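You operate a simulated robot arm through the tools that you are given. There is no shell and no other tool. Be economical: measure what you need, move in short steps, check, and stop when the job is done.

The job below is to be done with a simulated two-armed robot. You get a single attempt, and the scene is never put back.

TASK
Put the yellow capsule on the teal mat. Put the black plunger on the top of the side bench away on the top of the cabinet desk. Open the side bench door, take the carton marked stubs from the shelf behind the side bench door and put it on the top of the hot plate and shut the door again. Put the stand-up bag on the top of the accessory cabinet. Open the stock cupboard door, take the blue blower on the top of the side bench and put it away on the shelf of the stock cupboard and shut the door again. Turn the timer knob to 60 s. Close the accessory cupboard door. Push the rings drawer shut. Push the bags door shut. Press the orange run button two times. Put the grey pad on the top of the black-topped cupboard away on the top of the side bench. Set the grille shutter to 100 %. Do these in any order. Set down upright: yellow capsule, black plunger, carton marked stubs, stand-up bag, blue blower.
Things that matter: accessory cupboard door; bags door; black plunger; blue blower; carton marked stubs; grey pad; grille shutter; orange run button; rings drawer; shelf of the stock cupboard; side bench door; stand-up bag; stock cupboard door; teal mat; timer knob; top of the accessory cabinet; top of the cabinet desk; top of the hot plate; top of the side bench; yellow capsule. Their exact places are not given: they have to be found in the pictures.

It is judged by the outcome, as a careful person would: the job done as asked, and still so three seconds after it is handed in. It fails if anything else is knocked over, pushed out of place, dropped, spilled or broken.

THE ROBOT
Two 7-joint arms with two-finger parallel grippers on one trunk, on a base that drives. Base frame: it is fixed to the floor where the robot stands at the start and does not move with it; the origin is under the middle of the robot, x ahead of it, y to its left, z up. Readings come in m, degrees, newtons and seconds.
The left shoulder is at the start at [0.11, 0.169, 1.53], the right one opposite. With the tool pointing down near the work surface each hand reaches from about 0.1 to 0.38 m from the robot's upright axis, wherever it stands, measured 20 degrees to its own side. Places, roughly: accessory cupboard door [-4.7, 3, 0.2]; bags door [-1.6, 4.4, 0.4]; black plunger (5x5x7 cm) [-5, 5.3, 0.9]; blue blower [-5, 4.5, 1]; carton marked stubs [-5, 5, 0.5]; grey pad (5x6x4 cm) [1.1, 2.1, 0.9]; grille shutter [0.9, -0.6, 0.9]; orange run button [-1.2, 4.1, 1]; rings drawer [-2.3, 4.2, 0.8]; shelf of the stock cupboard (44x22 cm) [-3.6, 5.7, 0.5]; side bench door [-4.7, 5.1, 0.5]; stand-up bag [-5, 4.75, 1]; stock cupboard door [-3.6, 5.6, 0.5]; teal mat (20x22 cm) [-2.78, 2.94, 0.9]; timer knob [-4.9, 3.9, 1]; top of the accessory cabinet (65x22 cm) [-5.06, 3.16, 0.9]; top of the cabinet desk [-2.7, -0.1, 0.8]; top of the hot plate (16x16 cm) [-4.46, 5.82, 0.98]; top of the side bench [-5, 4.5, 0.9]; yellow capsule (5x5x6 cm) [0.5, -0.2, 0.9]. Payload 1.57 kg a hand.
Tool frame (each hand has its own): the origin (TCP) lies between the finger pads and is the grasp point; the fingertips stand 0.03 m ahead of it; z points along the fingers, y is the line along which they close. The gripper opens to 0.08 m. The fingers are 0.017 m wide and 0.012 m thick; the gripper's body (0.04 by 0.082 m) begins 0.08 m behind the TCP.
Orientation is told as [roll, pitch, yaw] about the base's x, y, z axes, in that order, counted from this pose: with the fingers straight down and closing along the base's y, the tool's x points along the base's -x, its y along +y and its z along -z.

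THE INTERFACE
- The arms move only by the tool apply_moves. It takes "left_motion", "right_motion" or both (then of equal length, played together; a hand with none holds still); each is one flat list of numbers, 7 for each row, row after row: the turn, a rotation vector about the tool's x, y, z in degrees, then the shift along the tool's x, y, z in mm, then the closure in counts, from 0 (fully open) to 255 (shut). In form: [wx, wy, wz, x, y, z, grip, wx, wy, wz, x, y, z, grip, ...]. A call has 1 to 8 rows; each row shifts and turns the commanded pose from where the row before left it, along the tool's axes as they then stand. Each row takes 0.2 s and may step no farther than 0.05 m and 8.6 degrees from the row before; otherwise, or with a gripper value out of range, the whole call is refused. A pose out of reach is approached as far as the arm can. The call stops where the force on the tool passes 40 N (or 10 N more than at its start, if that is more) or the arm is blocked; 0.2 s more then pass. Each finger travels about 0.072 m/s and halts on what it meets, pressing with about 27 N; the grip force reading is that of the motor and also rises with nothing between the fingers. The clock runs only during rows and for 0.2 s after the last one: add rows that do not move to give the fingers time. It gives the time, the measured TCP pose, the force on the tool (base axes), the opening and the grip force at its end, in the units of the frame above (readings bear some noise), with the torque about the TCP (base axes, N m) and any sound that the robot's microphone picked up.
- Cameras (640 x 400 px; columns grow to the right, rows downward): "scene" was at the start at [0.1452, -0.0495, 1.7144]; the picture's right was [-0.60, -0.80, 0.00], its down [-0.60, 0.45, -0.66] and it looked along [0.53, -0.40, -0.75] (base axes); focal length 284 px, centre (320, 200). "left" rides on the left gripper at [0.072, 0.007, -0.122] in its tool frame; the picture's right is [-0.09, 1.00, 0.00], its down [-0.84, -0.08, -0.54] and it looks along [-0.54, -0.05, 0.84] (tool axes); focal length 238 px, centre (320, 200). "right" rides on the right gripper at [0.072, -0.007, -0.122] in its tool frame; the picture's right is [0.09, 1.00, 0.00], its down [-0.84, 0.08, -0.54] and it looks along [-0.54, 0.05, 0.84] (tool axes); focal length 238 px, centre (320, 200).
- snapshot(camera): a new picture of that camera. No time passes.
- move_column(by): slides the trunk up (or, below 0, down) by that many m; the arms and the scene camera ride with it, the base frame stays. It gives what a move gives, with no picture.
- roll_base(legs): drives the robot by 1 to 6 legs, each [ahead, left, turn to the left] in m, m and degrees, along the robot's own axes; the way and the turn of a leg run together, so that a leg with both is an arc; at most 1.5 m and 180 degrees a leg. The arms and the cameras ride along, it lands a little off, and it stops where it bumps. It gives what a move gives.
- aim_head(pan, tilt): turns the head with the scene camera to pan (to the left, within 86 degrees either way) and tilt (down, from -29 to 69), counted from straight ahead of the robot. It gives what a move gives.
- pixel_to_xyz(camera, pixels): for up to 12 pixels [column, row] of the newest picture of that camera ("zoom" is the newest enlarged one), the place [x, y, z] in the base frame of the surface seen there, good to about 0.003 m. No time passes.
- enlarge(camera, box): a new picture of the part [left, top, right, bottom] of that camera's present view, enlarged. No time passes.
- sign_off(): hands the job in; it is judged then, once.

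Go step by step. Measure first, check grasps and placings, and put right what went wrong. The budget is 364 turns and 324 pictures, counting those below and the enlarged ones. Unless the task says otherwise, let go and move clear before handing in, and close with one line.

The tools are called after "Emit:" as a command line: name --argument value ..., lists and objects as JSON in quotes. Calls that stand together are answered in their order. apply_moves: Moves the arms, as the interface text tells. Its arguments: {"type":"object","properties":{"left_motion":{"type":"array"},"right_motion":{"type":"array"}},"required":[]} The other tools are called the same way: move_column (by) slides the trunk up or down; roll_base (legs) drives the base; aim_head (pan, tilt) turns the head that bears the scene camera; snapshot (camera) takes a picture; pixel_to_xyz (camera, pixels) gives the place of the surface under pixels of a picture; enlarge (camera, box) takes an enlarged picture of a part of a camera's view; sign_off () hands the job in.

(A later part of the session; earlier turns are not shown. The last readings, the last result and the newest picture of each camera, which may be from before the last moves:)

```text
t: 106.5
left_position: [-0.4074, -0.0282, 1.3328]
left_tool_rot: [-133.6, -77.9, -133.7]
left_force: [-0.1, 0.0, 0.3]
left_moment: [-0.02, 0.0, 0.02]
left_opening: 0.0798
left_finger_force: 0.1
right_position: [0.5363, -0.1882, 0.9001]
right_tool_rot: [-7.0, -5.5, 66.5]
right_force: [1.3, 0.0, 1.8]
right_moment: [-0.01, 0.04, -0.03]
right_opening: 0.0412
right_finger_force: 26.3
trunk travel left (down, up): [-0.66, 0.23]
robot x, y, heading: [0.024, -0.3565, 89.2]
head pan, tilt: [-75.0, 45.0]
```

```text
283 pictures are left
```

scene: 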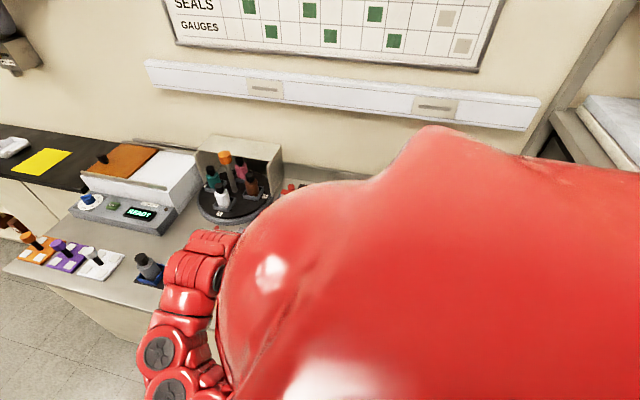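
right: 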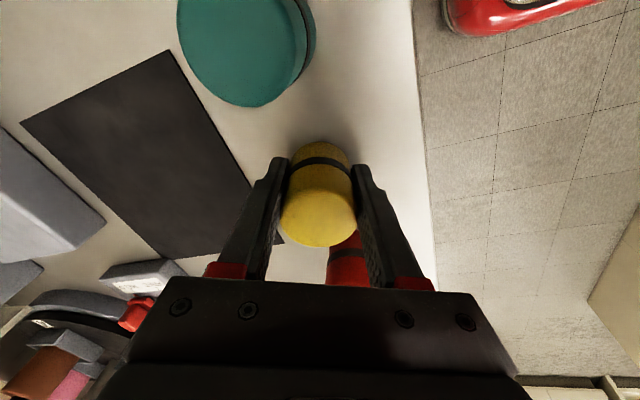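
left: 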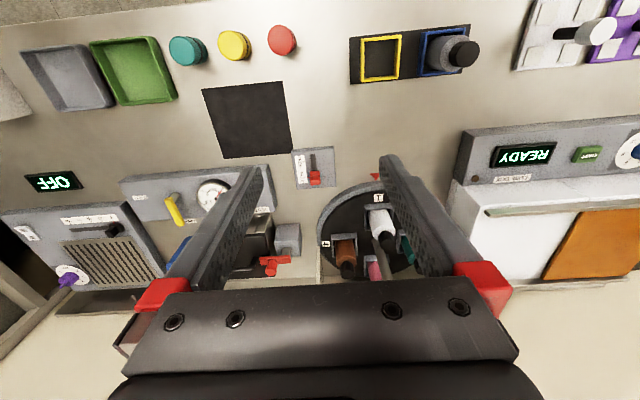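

The capsule is held (opening 41 mm). Lift with the trunk and look ahead for the route.

Emit:
move_column --by 0.23

Emit:
aim_head --pan 0 --tilt 20

Emit:
snapshot --camera "scene"

Emit:
aim_head --pan 45 --tilt 20

Emit:
snapshot --camera "scene"

Emit:
snapshot --camera "right"

```text
t: 108.9
left_position: [-0.4072, -0.0293, 1.5627]
left_tool_rot: [-133.7, -77.8, -133.8]
left_force: [0.6, 0.2, -0.3]
left_moment: [0.02, -0.02, -0.01]
left_opening: 0.0802
left_finger_force: 0.1
right_position: [0.5366, -0.1888, 1.1296]
right_tool_rot: [-6.9, -5.5, 66.4]
right_force: [-0.1, 0.1, 0.4]
right_moment: [-0.02, 0.01, 0.01]
right_opening: 0.0414
right_finger_force: 27.7
trunk travel left (down, up): [-0.89, 0.0]
robot x, y, heading: [0.0267, -0.3489, 89.2]
head pan, tilt: [-75.0, 45.0]
```

```text
t: 110.3
left_position: [-0.4069, -0.0293, 1.5633]
left_tool_rot: [-133.6, -78.0, -133.7]
left_force: [-0.1, 0.2, -0.2]
left_moment: [0.04, -0.03, -0.05]
left_opening: 0.0798
left_finger_force: 0.0
right_position: [0.537, -0.1886, 1.129]
right_tool_rot: [-6.8, -5.4, 66.5]
right_force: [0.0, 0.9, -0.3]
right_moment: [-0.06, -0.02, -0.01]
right_opening: 0.0414
right_finger_force: 26.3
trunk travel left (down, up): [-0.89, 0.0]
robot x, y, heading: [0.0258, -0.3545, 89.0]
head pan, tilt: [0.0, 20.0]
```

```text
282 pictures are left
```

scene: 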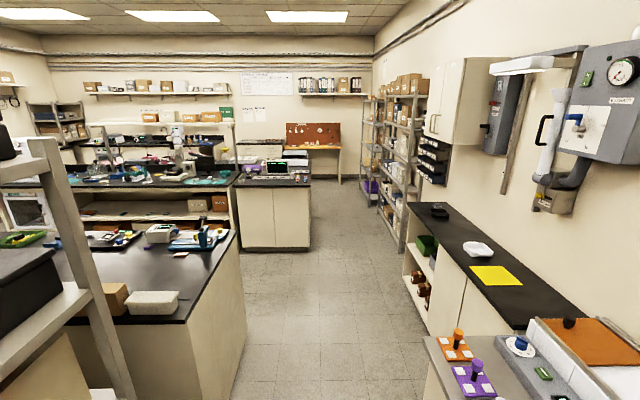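

```text
t: 111.5
left_position: [-0.4069, -0.0296, 1.5628]
left_tool_rot: [-133.6, -78.1, -133.7]
left_force: [0.5, 0.6, 0.1]
left_moment: [-0.03, -0.02, 0.0]
left_opening: 0.08
left_finger_force: 0.1
right_position: [0.5358, -0.1883, 1.1297]
right_tool_rot: [-7.0, -5.5, 66.4]
right_force: [0.1, 0.8, -0.7]
right_moment: [0.0, 0.0, 0.01]
right_opening: 0.0416
right_finger_force: 26.7
trunk travel left (down, up): [-0.89, 0.0]
robot x, y, heading: [0.0217, -0.3526, 89.0]
head pan, tilt: [45.0, 20.0]
```

```text
281 pictures are left
```

scene: 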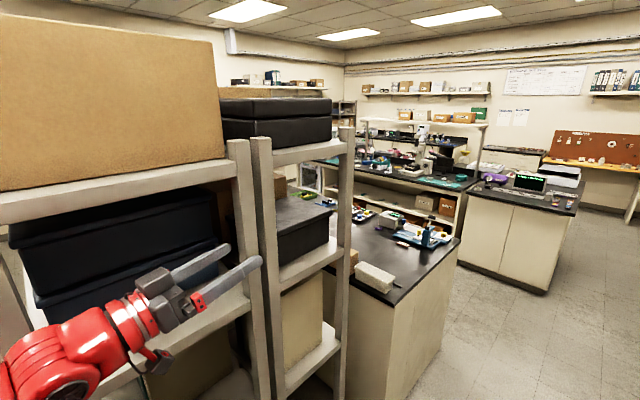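

```text
280 pictures are left
```

right: 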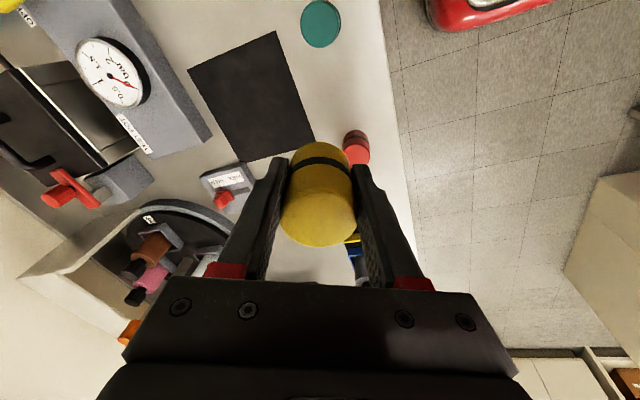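

The capsule is safely lifted. The left gripper is close to the rack posts at (235,250) and (345,200); I'll measure those and the island corners before driving.

Emit:
pixel_to_xyz --camera "scene" --pixels '[[262, 262], [272, 330], [345, 145], [345, 330], [400, 275], [400, 390], [455, 240], [468, 265], [543, 292], [575, 212], [250, 150], [480, 185]]'

```text
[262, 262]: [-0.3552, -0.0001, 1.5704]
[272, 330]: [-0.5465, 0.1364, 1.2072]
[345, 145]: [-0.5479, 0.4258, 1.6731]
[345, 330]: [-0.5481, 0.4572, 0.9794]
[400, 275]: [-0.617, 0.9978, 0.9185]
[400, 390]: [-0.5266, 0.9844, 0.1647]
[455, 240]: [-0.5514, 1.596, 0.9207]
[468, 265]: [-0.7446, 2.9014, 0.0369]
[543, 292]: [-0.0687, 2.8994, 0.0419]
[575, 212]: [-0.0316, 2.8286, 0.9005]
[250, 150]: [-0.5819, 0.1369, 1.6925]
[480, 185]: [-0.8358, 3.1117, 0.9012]
```

The rack front is at x=-0.547 and the island's east face at x≈-0.53; the left hand at x≈-0.40 clears. Drive north along the aisle.

Emit:
roll_base --legs '[[1.2, 0, 0], [1.1, 0, 0]]'

Emit:
aim_head --pan 70 --tilt 20

Emit:
snapshot --camera "scene"

Emit:
aim_head --pan -40 --tilt 30

Emit:
snapshot --camera "scene"

```text
t: 122.8
left_position: [-0.3761, 2.2586, 1.5616]
left_tool_rot: [-133.7, -78.0, -133.0]
left_force: [-0.5, -0.4, -0.1]
left_moment: [-0.02, 0.0, 0.04]
left_opening: 0.08
left_finger_force: 0.0
right_position: [0.5716, 2.1107, 1.1294]
right_tool_rot: [-6.8, -5.4, 67.0]
right_force: [-0.5, 0.4, -0.3]
right_moment: [0.0, -0.02, -0.01]
right_opening: 0.0414
right_finger_force: 26.9
trunk travel left (down, up): [-0.89, 0.0]
robot x, y, heading: [0.0592, 1.9412, 89.9]
head pan, tilt: [45.0, 20.0]
```

```text
t: 123.7
left_position: [-0.3756, 2.2591, 1.5622]
left_tool_rot: [-133.6, -77.9, -133.1]
left_force: [0.3, -0.2, 0.6]
left_moment: [-0.01, -0.01, -0.01]
left_opening: 0.0798
left_finger_force: 0.0
right_position: [0.5701, 2.1095, 1.1293]
right_tool_rot: [-6.8, -5.6, 67.0]
right_force: [0.1, 0.1, -0.8]
right_moment: [0.0, -0.03, -0.02]
right_opening: 0.041
right_finger_force: 27.5
trunk travel left (down, up): [-0.89, 0.0]
robot x, y, heading: [0.0604, 1.9453, 90.0]
head pan, tilt: [70.0, 20.0]
```

```text
279 pictures are left
```

scene: 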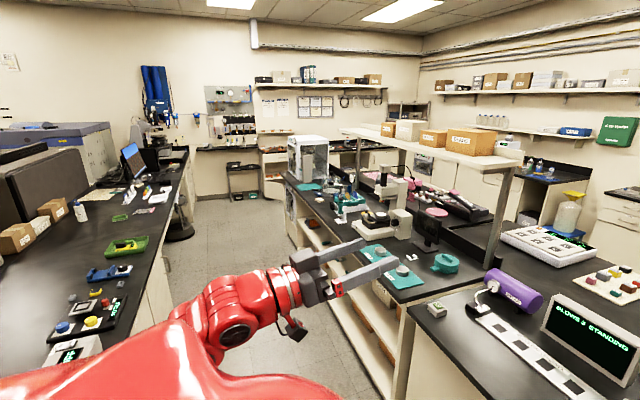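

```text
t: 125.5
left_position: [-0.3747, 2.2601, 1.5636]
left_tool_rot: [-133.7, -77.9, -133.0]
left_force: [-0.1, 0.3, -0.4]
left_moment: [0.0, -0.03, -0.03]
left_opening: 0.0802
left_finger_force: 0.0
right_position: [0.5701, 2.1109, 1.1291]
right_tool_rot: [-6.8, -5.6, 67.0]
right_force: [0.2, 0.2, -1.5]
right_moment: [-0.02, 0.02, 0.0]
right_opening: 0.0412
right_finger_force: 27.2
trunk travel left (down, up): [-0.89, 0.0]
robot x, y, heading: [0.0599, 1.9398, 89.7]
head pan, tilt: [-40.0, 30.0]
```

```text
278 pictures are left
```

scene: 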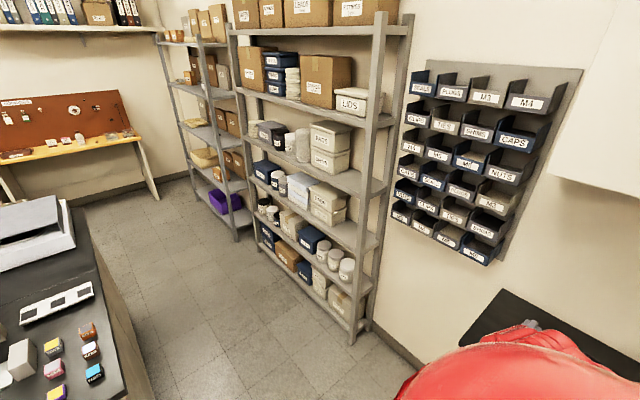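

I see the aisle west with teal items on the mid bench; I'll re-aim left and measure the mat, aisle edges and hazards.

Emit:
aim_head --pan 70 --tilt 20

Emit:
enlarge --camera "scene" --box '[270, 130, 470, 300]'

Emit:
pixel_to_xyz --camera "scene" --pixels '[[400, 272], [310, 187], [445, 262], [165, 240], [185, 160], [395, 300], [290, 190], [215, 185], [180, 300], [350, 165], [170, 225], [240, 165]]'

```text
t: 127.4
left_position: [-0.3748, 2.2592, 1.5624]
left_tool_rot: [-133.6, -77.9, -133.1]
left_force: [-0.1, -0.2, -0.6]
left_moment: [-0.01, -0.01, 0.03]
left_opening: 0.08
left_finger_force: 0.1
right_position: [0.5705, 2.1097, 1.1283]
right_tool_rot: [-6.7, -5.5, 67.0]
right_force: [0.1, -1.2, -1.2]
right_moment: [0.01, 0.01, -0.04]
right_opening: 0.0411
right_finger_force: 26.9
trunk travel left (down, up): [-0.89, 0.0]
robot x, y, heading: [0.0585, 1.9415, 89.9]
head pan, tilt: [70.0, 20.0]
```

```text
2.35 times, centred on (370, 215) of scene
```

zoom: 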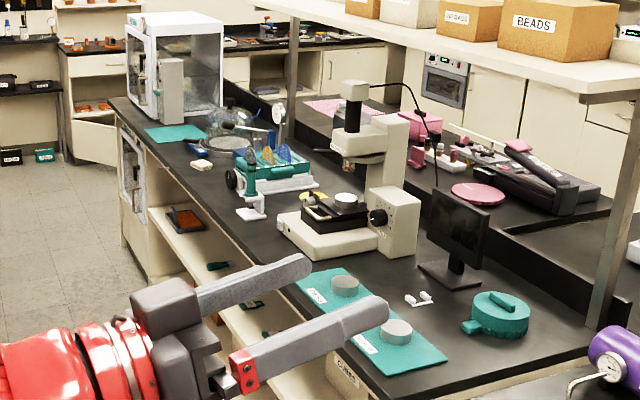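

```text
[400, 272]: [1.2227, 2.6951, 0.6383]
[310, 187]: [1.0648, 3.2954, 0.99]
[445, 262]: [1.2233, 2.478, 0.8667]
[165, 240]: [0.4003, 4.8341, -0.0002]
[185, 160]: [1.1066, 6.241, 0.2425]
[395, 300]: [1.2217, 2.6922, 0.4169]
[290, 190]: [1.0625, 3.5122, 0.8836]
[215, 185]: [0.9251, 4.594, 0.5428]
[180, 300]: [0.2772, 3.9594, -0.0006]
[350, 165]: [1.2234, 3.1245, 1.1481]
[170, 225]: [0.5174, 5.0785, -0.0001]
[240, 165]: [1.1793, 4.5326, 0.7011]
```

Those readings came from the previous scene picture. I'll use the zoom picture instead.

Emit:
pixel_to_xyz --camera "zoom" --pixels '[[175, 133], [145, 130], [205, 132], [195, 140], [370, 320], [203, 165], [120, 110], [230, 235], [330, 345], [400, 370], [190, 20], [60, 160]]'

Emit:
snapshot --camera "scene"

Emit:
pixel_to_xyz --camera "scene" --pixels '[[190, 160], [165, 260], [195, 230], [130, 380], [280, 170], [205, 300], [260, 300]]'

```text
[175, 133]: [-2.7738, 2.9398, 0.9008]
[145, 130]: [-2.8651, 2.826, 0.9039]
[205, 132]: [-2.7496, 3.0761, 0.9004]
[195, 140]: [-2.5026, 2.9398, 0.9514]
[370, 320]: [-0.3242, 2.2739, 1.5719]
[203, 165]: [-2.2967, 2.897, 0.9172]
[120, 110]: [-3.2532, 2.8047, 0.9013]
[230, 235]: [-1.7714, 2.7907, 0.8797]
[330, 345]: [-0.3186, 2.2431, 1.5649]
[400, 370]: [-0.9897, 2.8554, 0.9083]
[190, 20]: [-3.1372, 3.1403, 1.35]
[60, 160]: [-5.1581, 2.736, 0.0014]
```

```text
276 pictures are left
```

scene: 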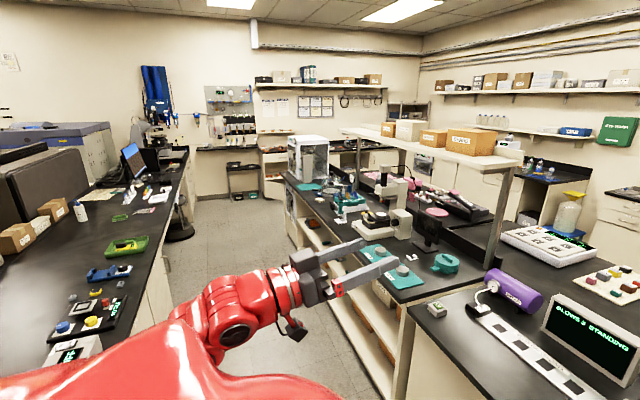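

```text
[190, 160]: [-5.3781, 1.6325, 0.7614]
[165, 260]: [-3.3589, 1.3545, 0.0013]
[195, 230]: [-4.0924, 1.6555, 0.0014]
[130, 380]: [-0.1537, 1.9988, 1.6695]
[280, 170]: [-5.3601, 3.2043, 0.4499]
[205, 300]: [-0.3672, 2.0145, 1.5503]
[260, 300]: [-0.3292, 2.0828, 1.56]
```

The mat is at (-2.775,2.94), top z 0.90, and the mid bench's south edge is y≈2.79. I'll turn to face west and drive along the aisle with the bench on my right.

Emit:
roll_base --legs '[[0, 0, 90.2], [1.3, 0, 0], [1.3, 0, 0]]'

Emit:
snapshot --camera "right"

Emit:
aim_head --pan -30 --tilt 35

Emit:
snapshot --camera "scene"

```text
t: 143.9
left_position: [-2.8617, 1.5301, 1.5629]
left_tool_rot: [-133.7, -77.9, -43.3]
left_force: [-0.2, -0.6, -0.4]
left_moment: [0.02, -0.03, 0.0]
left_opening: 0.0802
left_finger_force: 0.0
right_position: [-2.7071, 2.4768, 1.1295]
right_tool_rot: [-6.9, -5.4, 156.7]
right_force: [-0.4, 0.5, -1.1]
right_moment: [0.02, -0.04, 0.0]
right_opening: 0.0416
right_finger_force: 27.2
trunk travel left (down, up): [-0.89, 0.0]
robot x, y, heading: [-2.5398, 1.9644, 179.4]
head pan, tilt: [70.0, 20.0]
```

```text
275 pictures are left
```

right: 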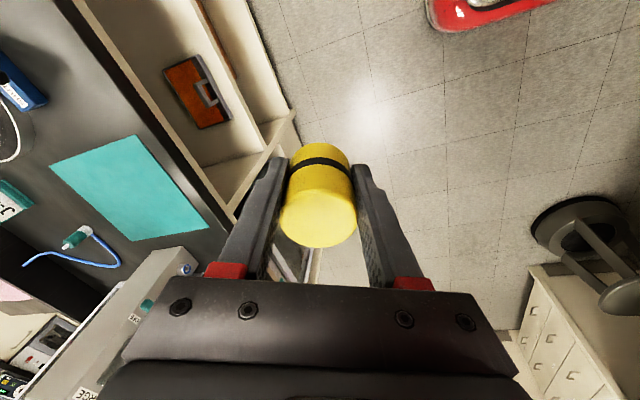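

```text
t: 145.7
left_position: [-2.8611, 1.5309, 1.5626]
left_tool_rot: [-133.7, -77.9, -43.3]
left_force: [0.4, 0.3, -0.1]
left_moment: [-0.01, 0.0, -0.01]
left_opening: 0.0803
left_finger_force: 0.1
right_position: [-2.7068, 2.4756, 1.1283]
right_tool_rot: [-6.8, -5.5, 156.7]
right_force: [-0.5, -0.3, -1.1]
right_moment: [0.0, 0.02, 0.03]
right_opening: 0.0414
right_finger_force: 26.6
trunk travel left (down, up): [-0.89, 0.0]
robot x, y, heading: [-2.5404, 1.9637, 179.6]
head pan, tilt: [-30.0, 35.0]
```

```text
274 pictures are left
```

scene: 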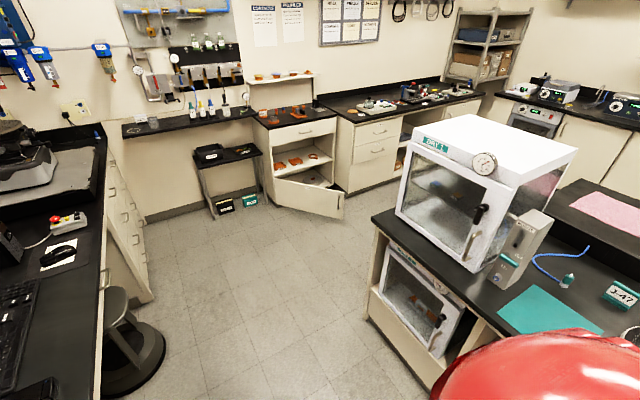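

The mat is at (130,190) in the right view. I'll check the heights of the grey unit and box beside it before strafing.

Emit:
pixel_to_xyz --camera "scene" --pixels '[[535, 218], [505, 260], [550, 310], [500, 320], [545, 285], [590, 330], [565, 282], [620, 295], [470, 240], [575, 150]]'

Emit:
pixel_to_xyz --camera "right" --pixels '[[50, 160], [135, 135], [210, 225], [130, 242], [165, 258], [185, 265], [320, 235], [20, 205]]'

```text
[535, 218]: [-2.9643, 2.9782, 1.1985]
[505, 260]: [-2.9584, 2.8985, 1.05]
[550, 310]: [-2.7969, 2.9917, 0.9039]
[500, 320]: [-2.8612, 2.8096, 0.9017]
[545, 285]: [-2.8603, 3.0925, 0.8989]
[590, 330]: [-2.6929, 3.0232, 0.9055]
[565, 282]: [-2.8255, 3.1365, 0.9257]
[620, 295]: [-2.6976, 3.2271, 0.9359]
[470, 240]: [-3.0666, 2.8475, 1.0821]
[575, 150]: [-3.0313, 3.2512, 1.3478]
```

```text
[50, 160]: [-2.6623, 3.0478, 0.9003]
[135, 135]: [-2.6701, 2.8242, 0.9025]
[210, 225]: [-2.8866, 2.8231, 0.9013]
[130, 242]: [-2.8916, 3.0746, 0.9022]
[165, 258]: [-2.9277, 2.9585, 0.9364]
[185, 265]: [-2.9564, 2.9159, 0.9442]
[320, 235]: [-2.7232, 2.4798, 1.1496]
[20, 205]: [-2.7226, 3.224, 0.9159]
```

The mat spans x -2.89..-2.665, y 2.82..3.05. I'll try to straighten the tool's small tilt, then move ahead and strafe right over the mat.

Emit:
apply_moves --right_motion '[-6.5, 0, 0, 0, 0, 0, 255, 0, 5, 0, 0, 0, 0, 255]'

Emit:
roll_base --legs '[[0.05, 0, 0], [0, -0.45, 0]]'

Emit:
snapshot --camera "right"

```text
t: 146.2
left_position: [-2.8614, 1.5317, 1.5626]
left_tool_rot: [-133.5, -77.9, -43.5]
left_force: [0.7, 0.3, -0.8]
left_moment: [0.04, 0.02, 0.04]
left_opening: 0.0801
left_finger_force: 0.1
right_position: [-2.7073, 2.4687, 1.1199]
right_tool_rot: [-0.5, -3.5, 156.8]
right_force: [0.3, 0.4, -0.4]
right_moment: [0.01, 0.04, 0.01]
right_opening: 0.0416
right_finger_force: 27.3
right hand out of reach, approached as far as the arm can: row 2
trunk travel left (down, up): [-0.89, 0.0]
robot x, y, heading: [-2.5436, 1.9641, 179.5]
head pan, tilt: [-30.0, 35.0]
```

```text
t: 149.5
left_position: [-2.9059, 1.9767, 1.563]
left_tool_rot: [-133.4, -78.0, -43.3]
left_force: [0.3, 0.1, -0.2]
left_moment: [0.02, 0.01, -0.02]
left_opening: 0.0804
left_finger_force: 0.0
right_position: [-2.7559, 2.9162, 1.1208]
right_tool_rot: [-0.4, -3.5, 156.9]
right_force: [-0.9, -0.3, -1.0]
right_moment: [0.0, 0.0, -0.05]
right_opening: 0.0413
right_finger_force: 26.7
trunk travel left (down, up): [-0.89, 0.0]
robot x, y, heading: [-2.5867, 2.4106, 179.8]
head pan, tilt: [-30.0, 35.0]
```

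```text
273 pictures are left
```

right: 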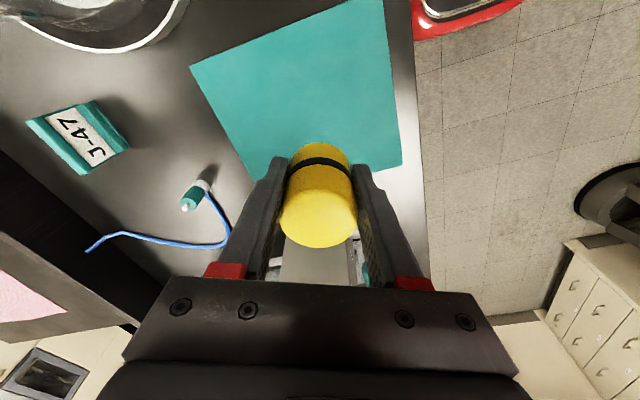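

The hand is over the mat at (-2.756,2.916). Lower by 0.175.

Emit:
move_column --by -0.175

Emit:
snapshot --camera "right"

```text
t: 151.4
left_position: [-2.9061, 1.977, 1.3881]
left_tool_rot: [-133.6, -77.9, -43.0]
left_force: [0.7, 1.1, 0.2]
left_moment: [0.01, -0.05, -0.01]
left_opening: 0.0802
left_finger_force: 0.0
right_position: [-2.7564, 2.9158, 0.9443]
right_tool_rot: [-0.5, -3.5, 156.9]
right_force: [0.3, -0.2, -0.5]
right_moment: [0.0, 0.01, -0.01]
right_opening: 0.0413
right_finger_force: 27.0
trunk travel left (down, up): [-0.715, 0.175]
robot x, y, heading: [-2.5866, 2.4174, 179.7]
head pan, tilt: [-30.0, 35.0]
```

```text
272 pictures are left
```

right: 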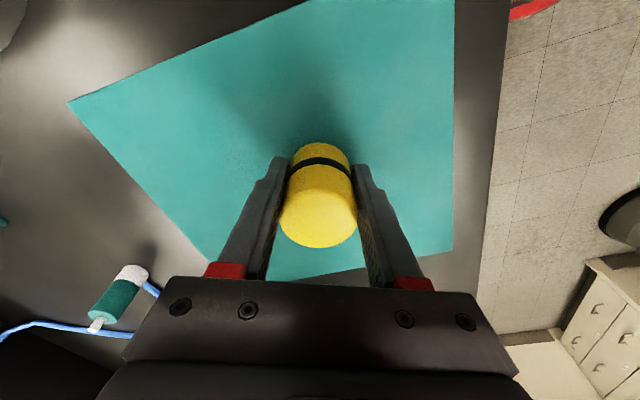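

No contact yet. Lower by 5 mm.

Emit:
move_column --by -0.006

```text
t: 152.0
left_position: [-2.9065, 1.9767, 1.3817]
left_tool_rot: [-133.4, -77.8, -43.2]
left_force: [0.1, 0.0, 1.1]
left_moment: [-0.02, 0.0, 0.0]
left_opening: 0.0801
left_finger_force: 0.0
right_position: [-2.7561, 2.9167, 0.9397]
right_tool_rot: [-0.6, -3.6, 156.8]
right_force: [1.0, 1.2, 19.6]
right_moment: [0.11, 0.51, -0.02]
right_opening: 0.0415
right_finger_force: 27.0
trunk travel left (down, up): [-0.709, 0.181]
robot x, y, heading: [-2.59, 2.4136, 179.6]
head pan, tilt: [-30.0, 35.0]
```

Contact: 19.6 N. Open the fingers and lift.

Emit:
apply_moves --right_motion '[0, 0, 0, 0, 0, 0, 150, 0, 0, 0, 0, 0, 0, 80, 0, 0, 0, 0, 0, 0, 20, 0, 0, 0, 0, 0, 0, 0, 0, 0, 0, 0, 0, 0, 0]'

Emit:
move_column --by 0.17

Emit:
snapshot --camera "right"

```text
t: 153.2
left_position: [-2.9065, 1.9778, 1.3813]
left_tool_rot: [-133.4, -77.9, -43.1]
left_force: [0.4, 0.7, 0.2]
left_moment: [-0.01, -0.01, -0.02]
left_opening: 0.08
left_finger_force: 0.0
right_position: [-2.7564, 2.9183, 0.939]
right_tool_rot: [-0.5, -3.4, 156.9]
right_force: [-0.3, 0.1, -0.2]
right_moment: [0.01, -0.05, 0.03]
right_opening: 0.0802
right_finger_force: 0.1
trunk travel left (down, up): [-0.709, 0.181]
robot x, y, heading: [-2.5881, 2.4129, 179.8]
head pan, tilt: [-30.0, 35.0]
```

```text
t: 155.1
left_position: [-2.9063, 1.9774, 1.55]
left_tool_rot: [-133.6, -77.8, -43.1]
left_force: [0.1, -0.1, -0.1]
left_moment: [0.01, 0.0, 0.02]
left_opening: 0.0798
left_finger_force: 0.1
right_position: [-2.756, 2.9167, 1.1092]
right_tool_rot: [-0.5, -3.5, 156.8]
right_force: [0.5, -0.1, 0.4]
right_moment: [0.03, 0.01, -0.02]
right_opening: 0.08
right_finger_force: 0.0
trunk travel left (down, up): [-0.879, 0.011]
robot x, y, heading: [-2.5888, 2.4144, 179.7]
head pan, tilt: [-30.0, 35.0]
```

```text
271 pictures are left
```

right: 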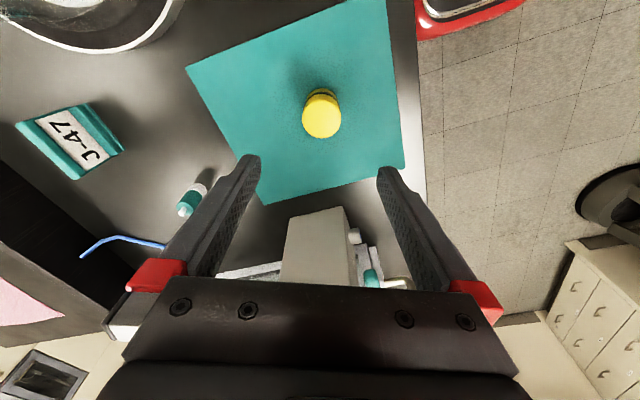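

The capsule stands on the mat. Next I head west toward the accessory cabinet with its open door.

Emit:
roll_base --legs '[[0, 0.45, 0], [1.1, 0, 0]]'

Emit:
aim_head --pan -20 --tilt 35

Emit:
snapshot --camera "scene"

Emit:
aim_head --pan -55 --tilt 25

Emit:
snapshot --camera "scene"

```text
t: 163.1
left_position: [-4.0143, 1.5409, 1.5511]
left_tool_rot: [-133.6, -77.9, -43.8]
left_force: [0.0, 0.7, 0.3]
left_moment: [0.0, 0.01, -0.02]
left_opening: 0.0802
left_finger_force: 0.1
right_position: [-3.854, 2.4776, 1.1094]
right_tool_rot: [-0.5, -3.5, 156.3]
right_force: [-0.2, -0.4, 0.7]
right_moment: [-0.02, 0.03, -0.02]
right_opening: 0.0801
right_finger_force: 0.0
trunk travel left (down, up): [-0.879, 0.011]
robot x, y, heading: [-3.69, 1.9683, 179.2]
head pan, tilt: [-30.0, 35.0]
```

```text
t: 163.8
left_position: [-4.0149, 1.5408, 1.5504]
left_tool_rot: [-133.5, -77.9, -43.9]
left_force: [0.7, -0.3, 0.6]
left_moment: [-0.02, 0.02, 0.05]
left_opening: 0.0802
left_finger_force: 0.0
right_position: [-3.8543, 2.4783, 1.1096]
right_tool_rot: [-0.5, -3.5, 156.2]
right_force: [0.0, 0.8, -0.4]
right_moment: [0.01, 0.0, 0.0]
right_opening: 0.0801
right_finger_force: 0.1
trunk travel left (down, up): [-0.879, 0.011]
robot x, y, heading: [-3.6942, 1.9756, 179.4]
head pan, tilt: [-20.0, 35.0]
```

```text
270 pictures are left
```

scene: 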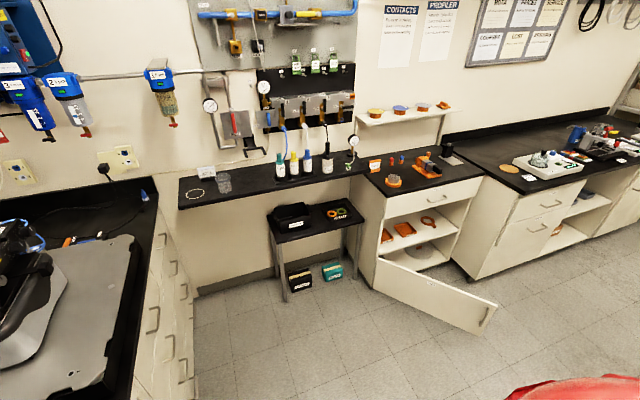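

```text
t: 164.8
left_position: [-4.0143, 1.5409, 1.552]
left_tool_rot: [-133.4, -77.9, -43.8]
left_force: [-0.6, -0.2, 0.7]
left_moment: [-0.02, -0.03, 0.0]
left_opening: 0.08
left_finger_force: 0.1
right_position: [-3.8551, 2.4776, 1.1101]
right_tool_rot: [-0.5, -3.5, 156.3]
right_force: [0.5, -0.1, -0.1]
right_moment: [0.01, 0.0, 0.02]
right_opening: 0.08
right_finger_force: 0.1
trunk travel left (down, up): [-0.879, 0.011]
robot x, y, heading: [-3.6902, 1.9714, 179.2]
head pan, tilt: [-55.0, 25.0]
```

```text
269 pictures are left
```

scene: 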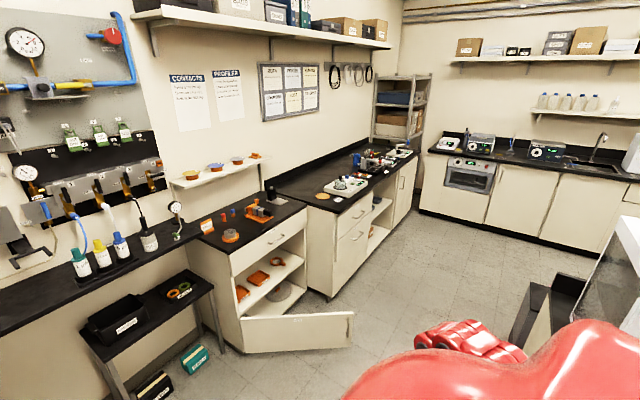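

The accessory cabinet's low door is open, hinged on its left at (243,345) with the free end at (352,330). I'll measure it and the side bench.

Emit:
pixel_to_xyz --camera "scene" --pixels '[[245, 325], [245, 350], [348, 315], [350, 345], [300, 335], [232, 268], [300, 222], [245, 190], [330, 240], [335, 205], [415, 160], [390, 215]]'

Emit:
enlarge --camera "scene" --box '[300, 130, 430, 300]'

Emit:
enlarge --camera "scene" --box '[180, 180, 370, 370]'

```text
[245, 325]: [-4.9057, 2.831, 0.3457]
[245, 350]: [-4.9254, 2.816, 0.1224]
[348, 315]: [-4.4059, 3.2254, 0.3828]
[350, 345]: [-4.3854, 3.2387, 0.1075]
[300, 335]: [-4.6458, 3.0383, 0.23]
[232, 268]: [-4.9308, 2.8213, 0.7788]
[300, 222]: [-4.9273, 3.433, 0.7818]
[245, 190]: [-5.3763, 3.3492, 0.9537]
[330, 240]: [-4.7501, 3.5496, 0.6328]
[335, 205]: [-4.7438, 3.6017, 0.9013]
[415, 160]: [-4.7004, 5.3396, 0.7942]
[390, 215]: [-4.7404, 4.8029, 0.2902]
```

```text
2.35 times, centred on (365, 215) of scene
```

zoom: 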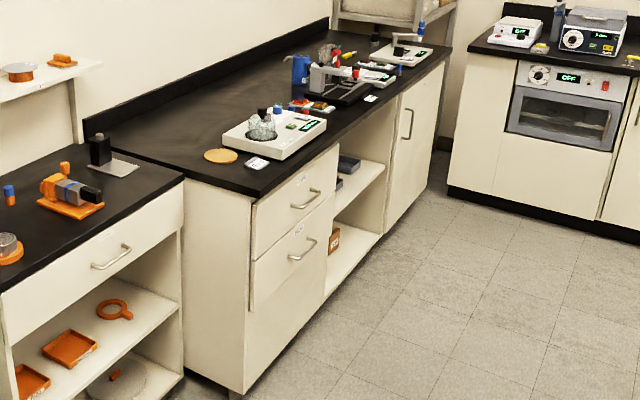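

```text
2.11 times, centred on (275, 275) of scene
```

zoom: 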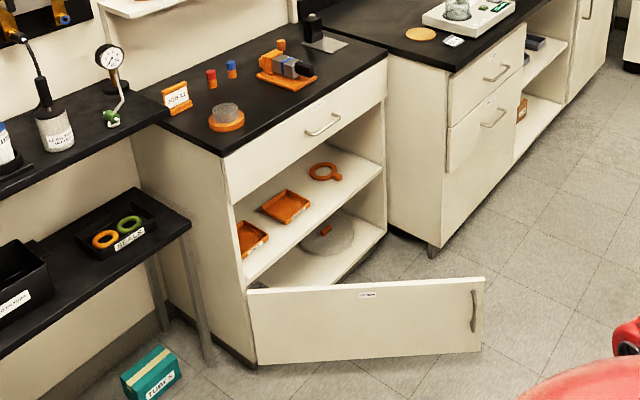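

The door runs from its hinge (-4.915,2.82) to its free edge (-4.395,3.23), z 0.10–0.38, about 52° open. I'll face south so the right hand is to the west, and position it outside the door face.

Emit:
roll_base --legs '[[0, 0, 90.5], [0, -0.2, 0], [-1.24, 0, 0]]'

Emit:
snapshot --camera "right"

```text
t: 174.4
left_position: [-3.4621, 2.5717, 1.5538]
left_tool_rot: [-135.4, -78.0, 46.5]
left_force: [-0.7, 0.2, 1.2]
left_moment: [0.03, -0.01, -0.01]
left_opening: 0.0802
left_finger_force: 0.0
right_position: [-4.392, 2.7383, 1.1077]
right_tool_rot: [-0.5, -3.2, -113.9]
right_force: [-0.5, 0.7, -0.2]
right_moment: [0.01, -0.01, -0.05]
right_opening: 0.08
right_finger_force: 0.2
trunk travel left (down, up): [-0.879, 0.011]
robot x, y, heading: [-3.8868, 2.9025, -90.8]
head pan, tilt: [-55.0, 25.0]
stopped in leg 3: the robot was blocked; the commanded pose is now the measured one
```

```text
266 pictures are left
```

right: 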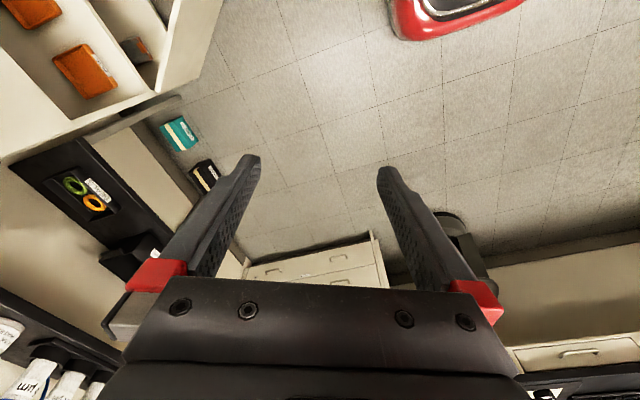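

Something behind blocked the base at y=2.90. I'll check the dark object seen at (545,300) in the last scene picture.

Emit:
pixel_to_xyz --camera "scene" --pixels '[[530, 310], [560, 285], [585, 280], [515, 345], [575, 300], [620, 260], [600, 270]]'

Emit:
roll_base --legs '[[0.05, 0, 0]]'

Emit:
aim_head --pan 86 --tilt 55

Emit:
snapshot --camera "scene"

```text
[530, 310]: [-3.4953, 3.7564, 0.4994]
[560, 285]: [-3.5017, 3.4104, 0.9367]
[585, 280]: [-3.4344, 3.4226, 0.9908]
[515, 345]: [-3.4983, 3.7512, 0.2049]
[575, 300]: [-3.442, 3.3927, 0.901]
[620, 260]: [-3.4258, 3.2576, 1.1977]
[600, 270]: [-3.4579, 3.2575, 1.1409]
```

```text
t: 175.3
left_position: [-3.4586, 2.5374, 1.5551]
left_tool_rot: [-136.4, -77.5, 47.7]
left_force: [-0.7, -0.2, 1.2]
left_moment: [0.01, 0.02, 0.0]
left_opening: 0.0804
left_finger_force: 0.0
right_position: [-4.3904, 2.6988, 1.1103]
right_tool_rot: [-0.4, -3.8, -114.0]
right_force: [-0.3, 1.2, 0.0]
right_moment: [-0.05, 0.0, -0.05]
right_opening: 0.08
right_finger_force: 0.1
trunk travel left (down, up): [-0.879, 0.011]
robot x, y, heading: [-3.8862, 2.8567, -90.8]
head pan, tilt: [-55.0, 25.0]
```

```text
t: 177.5
left_position: [-3.4589, 2.5292, 1.5533]
left_tool_rot: [-135.6, -77.7, 47.0]
left_force: [0.1, -0.1, -0.6]
left_moment: [-0.03, 0.01, 0.01]
left_opening: 0.0799
left_finger_force: 0.1
right_position: [-4.3906, 2.6933, 1.11]
right_tool_rot: [-0.4, -3.5, -113.9]
right_force: [0.8, -0.6, 0.2]
right_moment: [0.0, 0.03, 0.01]
right_opening: 0.0799
right_finger_force: 0.0
trunk travel left (down, up): [-0.879, 0.011]
robot x, y, heading: [-3.8832, 2.8515, -90.8]
head pan, tilt: [85.9, 55.0]
```

```text
265 pictures are left
```

scene: 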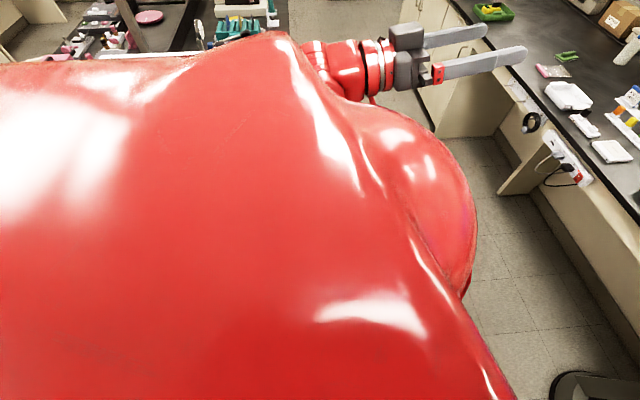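

The mid bench's west end (fridge at x≈-3.43) probably met my folded left arm. I'll turn to face south-west instead, which keeps the left arm clear and puts the right hand to the north-west, the closing direction.

Emit:
roll_base --legs '[[0.1, 0, 0], [0, 0, -44.2]]'

Emit:
aim_head --pan -50 --tilt 45

Emit:
snapshot --camera "scene"

Emit:
snapshot --camera "right"

```text
t: 180.7
left_position: [-3.8084, 2.2256, 1.5534]
left_tool_rot: [-135.4, -77.6, 2.6]
left_force: [0.3, -0.5, 0.0]
left_moment: [0.0, 0.0, 0.0]
left_opening: 0.0798
left_finger_force: 0.1
right_position: [-4.3603, 2.9936, 1.1091]
right_tool_rot: [-0.5, -3.5, -158.2]
right_force: [-1.0, -0.5, -0.1]
right_moment: [0.03, 0.03, -0.02]
right_opening: 0.08
right_finger_force: 0.1
trunk travel left (down, up): [-0.879, 0.011]
robot x, y, heading: [-3.8878, 2.7536, -135.5]
head pan, tilt: [85.9, 55.0]
```

```text
t: 182.9
left_position: [-3.8091, 2.2252, 1.5542]
left_tool_rot: [-135.4, -77.7, 2.5]
left_force: [0.1, 0.0, 0.8]
left_moment: [0.0, -0.02, 0.01]
left_opening: 0.08
left_finger_force: 0.1
right_position: [-4.3599, 2.9938, 1.1094]
right_tool_rot: [-0.5, -3.5, -158.2]
right_force: [-0.2, 0.2, 0.1]
right_moment: [0.03, 0.02, 0.03]
right_opening: 0.0802
right_finger_force: 0.1
trunk travel left (down, up): [-0.879, 0.011]
robot x, y, heading: [-3.8855, 2.7529, -135.5]
head pan, tilt: [-50.0, 45.0]
```

```text
264 pictures are left
```

scene: 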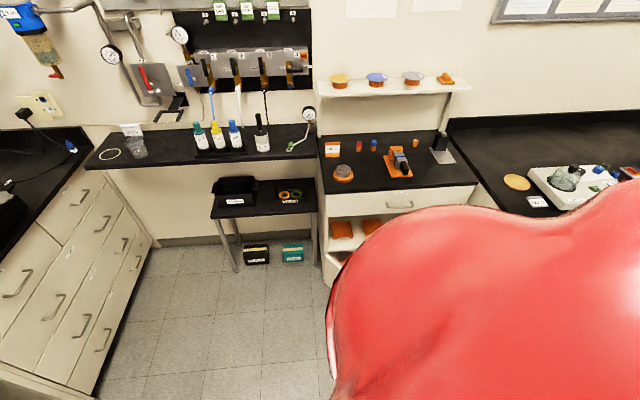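

```text
263 pictures are left
```

right: 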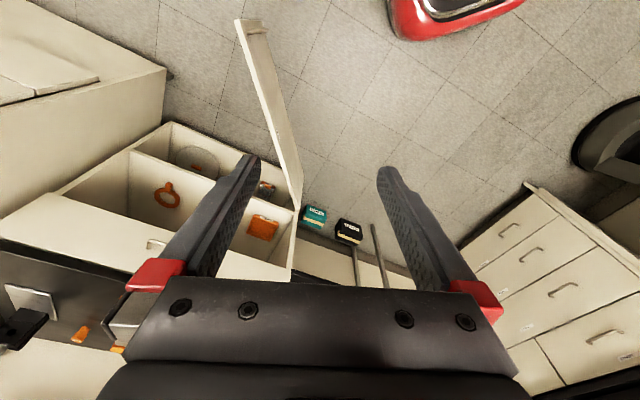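

The hand is 0.2 m outside the door face. Close the fingers and lower the trunk in steps.

Emit:
apply_moves --right_motion '[0, 0, 0, 0, 0, 0, 255, 0, 0, 0, 0, 0, 0, 255, 0, 0, 0, 0, 0, 0, 255, 0, 0, 0, 0, 0, 0, 255, 0, 0, 0, 0, 0, 0, 255, 0, 0, 0, 0, 0, 0, 255]'

Emit:
move_column --by -0.5

Emit:
move_column --by -0.31

Emit:
snapshot --camera "right"

```text
t: 184.3
left_position: [-3.8089, 2.2255, 1.5536]
left_tool_rot: [-135.5, -77.7, 2.5]
left_force: [-1.0, 0.1, -1.2]
left_moment: [0.0, -0.01, 0.04]
left_opening: 0.0801
left_finger_force: 0.1
right_position: [-4.361, 2.9949, 1.1094]
right_tool_rot: [-0.4, -3.5, -158.3]
right_force: [0.2, 0.6, 1.4]
right_moment: [0.01, 0.02, 0.02]
right_opening: 0.0001
right_finger_force: 21.1
trunk travel left (down, up): [-0.879, 0.011]
robot x, y, heading: [-3.8867, 2.7535, -135.4]
head pan, tilt: [-50.0, 45.0]
```

```text
refused: -0.5 is not a number from -0.4 to 0.4
```

```text
t: 187.4
left_position: [-3.8069, 2.2255, 1.2432]
left_tool_rot: [-135.6, -77.8, 2.5]
left_force: [0.0, -0.3, 0.5]
left_moment: [-0.02, -0.01, -0.02]
left_opening: 0.0799
left_finger_force: 0.1
right_position: [-4.3604, 2.9942, 0.7994]
right_tool_rot: [-0.5, -3.4, -158.3]
right_force: [-0.1, -0.4, -0.8]
right_moment: [0.0, -0.02, 0.03]
right_opening: 0.0
right_finger_force: 21.3
trunk travel left (down, up): [-0.569, 0.321]
robot x, y, heading: [-3.8838, 2.7521, -135.2]
head pan, tilt: [-50.0, 45.0]
```

```text
262 pictures are left
```

right: 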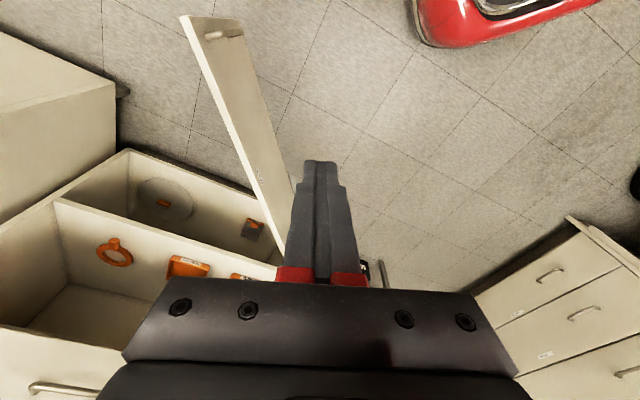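

Continue lowering to z≈0.28.

Emit:
move_column --by -0.4

Emit:
move_column --by -0.11

Emit:
snapshot --camera "right"

```text
t: 191.2
left_position: [-3.8082, 2.225, 0.8431]
left_tool_rot: [-135.6, -77.7, 2.5]
left_force: [0.1, -0.3, 0.0]
left_moment: [-0.02, 0.02, 0.0]
left_opening: 0.0801
left_finger_force: 0.0
right_position: [-4.3607, 2.9945, 0.3984]
right_tool_rot: [-0.5, -3.5, -158.4]
right_force: [0.3, -0.6, 0.1]
right_moment: [-0.03, 0.05, 0.02]
right_opening: 0.0
right_finger_force: 20.9
trunk travel left (down, up): [-0.169, 0.721]
robot x, y, heading: [-3.891, 2.7586, -135.4]
head pan, tilt: [-50.0, 45.0]
```

```text
t: 192.6
left_position: [-3.8092, 2.225, 0.7341]
left_tool_rot: [-135.5, -77.7, 2.5]
left_force: [-0.2, 0.3, -0.4]
left_moment: [-0.01, -0.01, 0.03]
left_opening: 0.08
left_finger_force: 0.1
right_position: [-4.3595, 2.9947, 0.2898]
right_tool_rot: [-0.5, -3.5, -158.3]
right_force: [0.9, -1.4, 0.2]
right_moment: [-0.01, -0.04, -0.01]
right_opening: 0.0
right_finger_force: 21.1
trunk travel left (down, up): [-0.059, 0.831]
robot x, y, heading: [-3.8859, 2.7547, -135.5]
head pan, tilt: [-50.0, 45.0]
```

```text
261 pictures are left
```

right: 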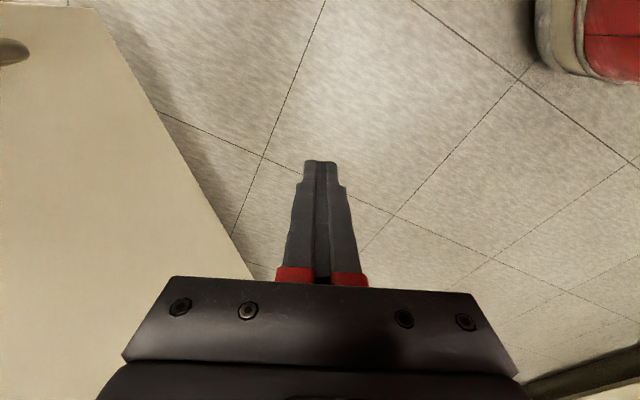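

Now push the door with the base, moving the hand north-west.

Emit:
roll_base --legs '[[0, -0.25, 0], [0.09, -0.16, 0]]'

Emit:
snapshot --camera "right"

```text
t: 195.6
left_position: [-4.1613, 2.4534, 0.7339]
left_tool_rot: [-135.5, -77.8, 2.5]
left_force: [0.2, -1.3, -0.3]
left_moment: [-0.03, -0.01, 0.0]
left_opening: 0.0803
left_finger_force: 0.0
right_position: [-4.713, 3.2238, 0.2885]
right_tool_rot: [-0.4, -3.5, -158.4]
right_force: [0.1, 0.5, 0.0]
right_moment: [0.0, -0.02, 0.02]
right_opening: 0.0
right_finger_force: 21.5
trunk travel left (down, up): [-0.059, 0.831]
robot x, y, heading: [-4.2436, 2.9836, -135.1]
head pan, tilt: [-50.0, 45.0]
```

```text
260 pictures are left
```

right: 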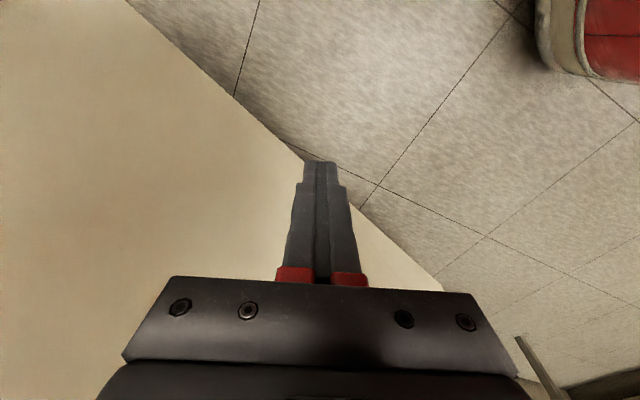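

The door is swinging shut. Push the last 0.2 m westward.

Emit:
roll_base --legs '[[0.06, -0.08, 0], [0.08, -0.09, 0]]'

Emit:
snapshot --camera "right"

```text
t: 197.4
left_position: [-4.3474, 2.4742, 0.733]
left_tool_rot: [-135.3, -77.7, 2.2]
left_force: [0.8, 0.0, 0.9]
left_moment: [-0.01, -0.03, -0.01]
left_opening: 0.0801
left_finger_force: 0.1
right_position: [-4.8884, 3.2427, 0.2864]
right_tool_rot: [0.4, -1.9, -158.2]
right_force: [2.7, 0.6, -0.5]
right_moment: [0.05, 0.21, 0.01]
right_opening: 0.0
right_finger_force: 21.0
trunk travel left (down, up): [-0.059, 0.831]
robot x, y, heading: [-4.4238, 3.0055, -135.2]
head pan, tilt: [-50.0, 45.0]
stopped in leg 2: the force on the tool passed its limit at 174 N (the readings are from after the stop); the commanded pose is now the measured one
```

```text
259 pictures are left
```

right: 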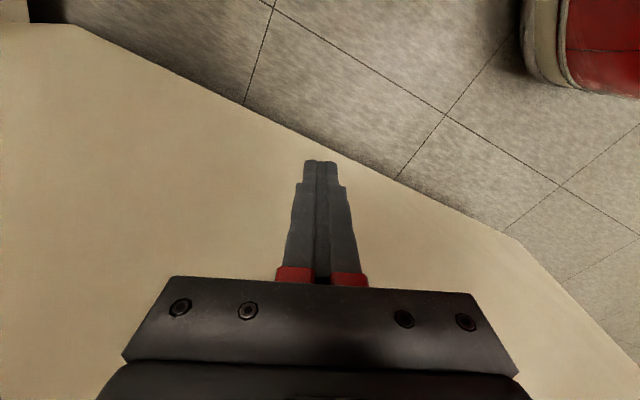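

The push ended hard against the frame, so the door should be shut. I'll back off and verify.

Emit:
pixel_to_xyz --camera "right" --pixels '[[100, 100], [100, 40], [250, 200], [480, 235], [400, 200], [560, 330]]'

Emit:
roll_base --legs '[[-0.05, 0.35, 0]]'

Emit:
move_column --by 0.4

Emit:
move_column --by 0.4

Emit:
snapshot --camera "right"

```text
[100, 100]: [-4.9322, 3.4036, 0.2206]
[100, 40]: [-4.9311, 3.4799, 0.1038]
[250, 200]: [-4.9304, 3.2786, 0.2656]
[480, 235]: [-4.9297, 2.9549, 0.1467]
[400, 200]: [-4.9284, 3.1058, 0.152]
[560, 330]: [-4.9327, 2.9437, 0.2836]
```

```text
t: 199.7
left_position: [-4.0645, 2.2602, 0.7339]
left_tool_rot: [-135.6, -77.7, 2.6]
left_force: [0.2, 0.2, 0.2]
left_moment: [-0.03, 0.0, 0.01]
left_opening: 0.0801
left_finger_force: 0.0
right_position: [-4.6089, 3.0282, 0.2872]
right_tool_rot: [0.3, -2.1, -158.0]
right_force: [0.5, 0.0, -0.2]
right_moment: [0.0, 0.01, -0.02]
right_opening: 0.0
right_finger_force: 21.3
trunk travel left (down, up): [-0.059, 0.831]
robot x, y, heading: [-4.1402, 2.7885, -135.2]
head pan, tilt: [-50.0, 45.0]
```

```text
t: 203.6
left_position: [-4.0652, 2.2609, 1.1332]
left_tool_rot: [-135.6, -77.6, 2.4]
left_force: [-0.1, 0.2, -1.0]
left_moment: [-0.02, 0.01, -0.03]
left_opening: 0.0799
left_finger_force: 0.1
right_position: [-4.6095, 3.0284, 0.6879]
right_tool_rot: [0.3, -2.0, -158.0]
right_force: [-0.8, 0.2, 0.0]
right_moment: [0.02, 0.01, 0.01]
right_opening: 0.0004
right_finger_force: 21.6
trunk travel left (down, up): [-0.459, 0.431]
robot x, y, heading: [-4.1435, 2.7909, -135.0]
head pan, tilt: [-50.0, 45.0]
```

```text
t: 207.4
left_position: [-4.065, 2.2608, 1.5352]
left_tool_rot: [-135.5, -77.7, 2.5]
left_force: [0.1, 0.2, 0.6]
left_moment: [0.03, 0.02, 0.01]
left_opening: 0.0801
left_finger_force: 0.0
right_position: [-4.6099, 3.0287, 1.0874]
right_tool_rot: [0.3, -2.1, -158.0]
right_force: [-0.2, -1.0, 0.1]
right_moment: [0.01, 0.03, 0.02]
right_opening: 0.0
right_finger_force: 21.0
trunk travel left (down, up): [-0.859, 0.031]
robot x, y, heading: [-4.1425, 2.793, -135.1]
head pan, tilt: [-50.0, 45.0]
```

```text
258 pictures are left
```

right: 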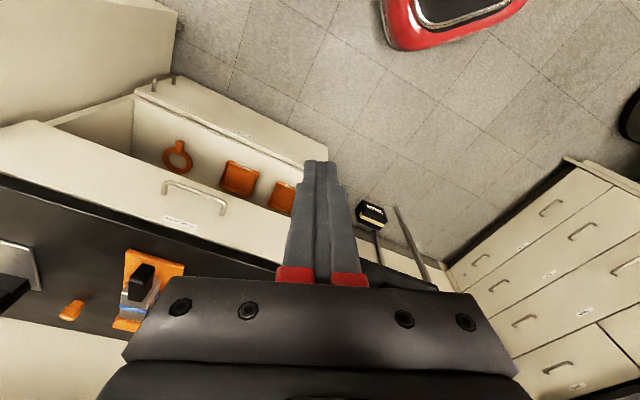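

The door is shut (face at x=-4.93 throughout). Next, strafe north beside the side bench and view it.

Emit:
roll_base --legs '[[-0.55, -0.55, 0], [-0.55, -0.55, 0]]'

Emit:
aim_head --pan -40 --tilt 40

Emit:
snapshot --camera "scene"

```text
t: 215.4
left_position: [-4.0568, 3.8252, 1.5332]
left_tool_rot: [-135.3, -77.6, 2.4]
left_force: [-0.3, -0.8, 0.0]
left_moment: [-0.03, -0.01, -0.03]
left_opening: 0.0798
left_finger_force: 0.0
right_position: [-4.6022, 4.5926, 1.0866]
right_tool_rot: [0.3, -2.0, -158.0]
right_force: [0.0, -0.2, 0.3]
right_moment: [-0.01, -0.02, 0.03]
right_opening: 0.0002
right_finger_force: 21.5
trunk travel left (down, up): [-0.859, 0.031]
robot x, y, heading: [-4.1321, 4.3588, -135.1]
head pan, tilt: [-50.0, 45.0]
```

```text
t: 216.1
left_position: [-4.0579, 3.8262, 1.5339]
left_tool_rot: [-135.4, -77.7, 2.6]
left_force: [-0.4, -0.6, -1.0]
left_moment: [-0.03, -0.05, -0.02]
left_opening: 0.08
left_finger_force: 0.0
right_position: [-4.6021, 4.5928, 1.0881]
right_tool_rot: [0.3, -2.1, -158.0]
right_force: [-0.6, 0.6, 0.0]
right_moment: [0.01, -0.01, 0.02]
right_opening: 0.0
right_finger_force: 20.8
trunk travel left (down, up): [-0.859, 0.031]
robot x, y, heading: [-4.1365, 4.3562, -135.1]
head pan, tilt: [-40.0, 40.0]
```

```text
257 pictures are left
```

scene: 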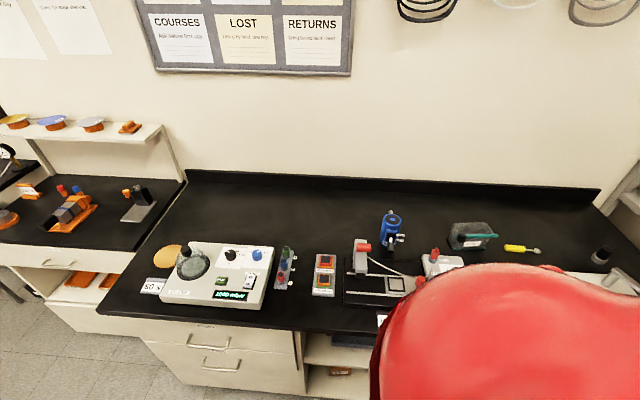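

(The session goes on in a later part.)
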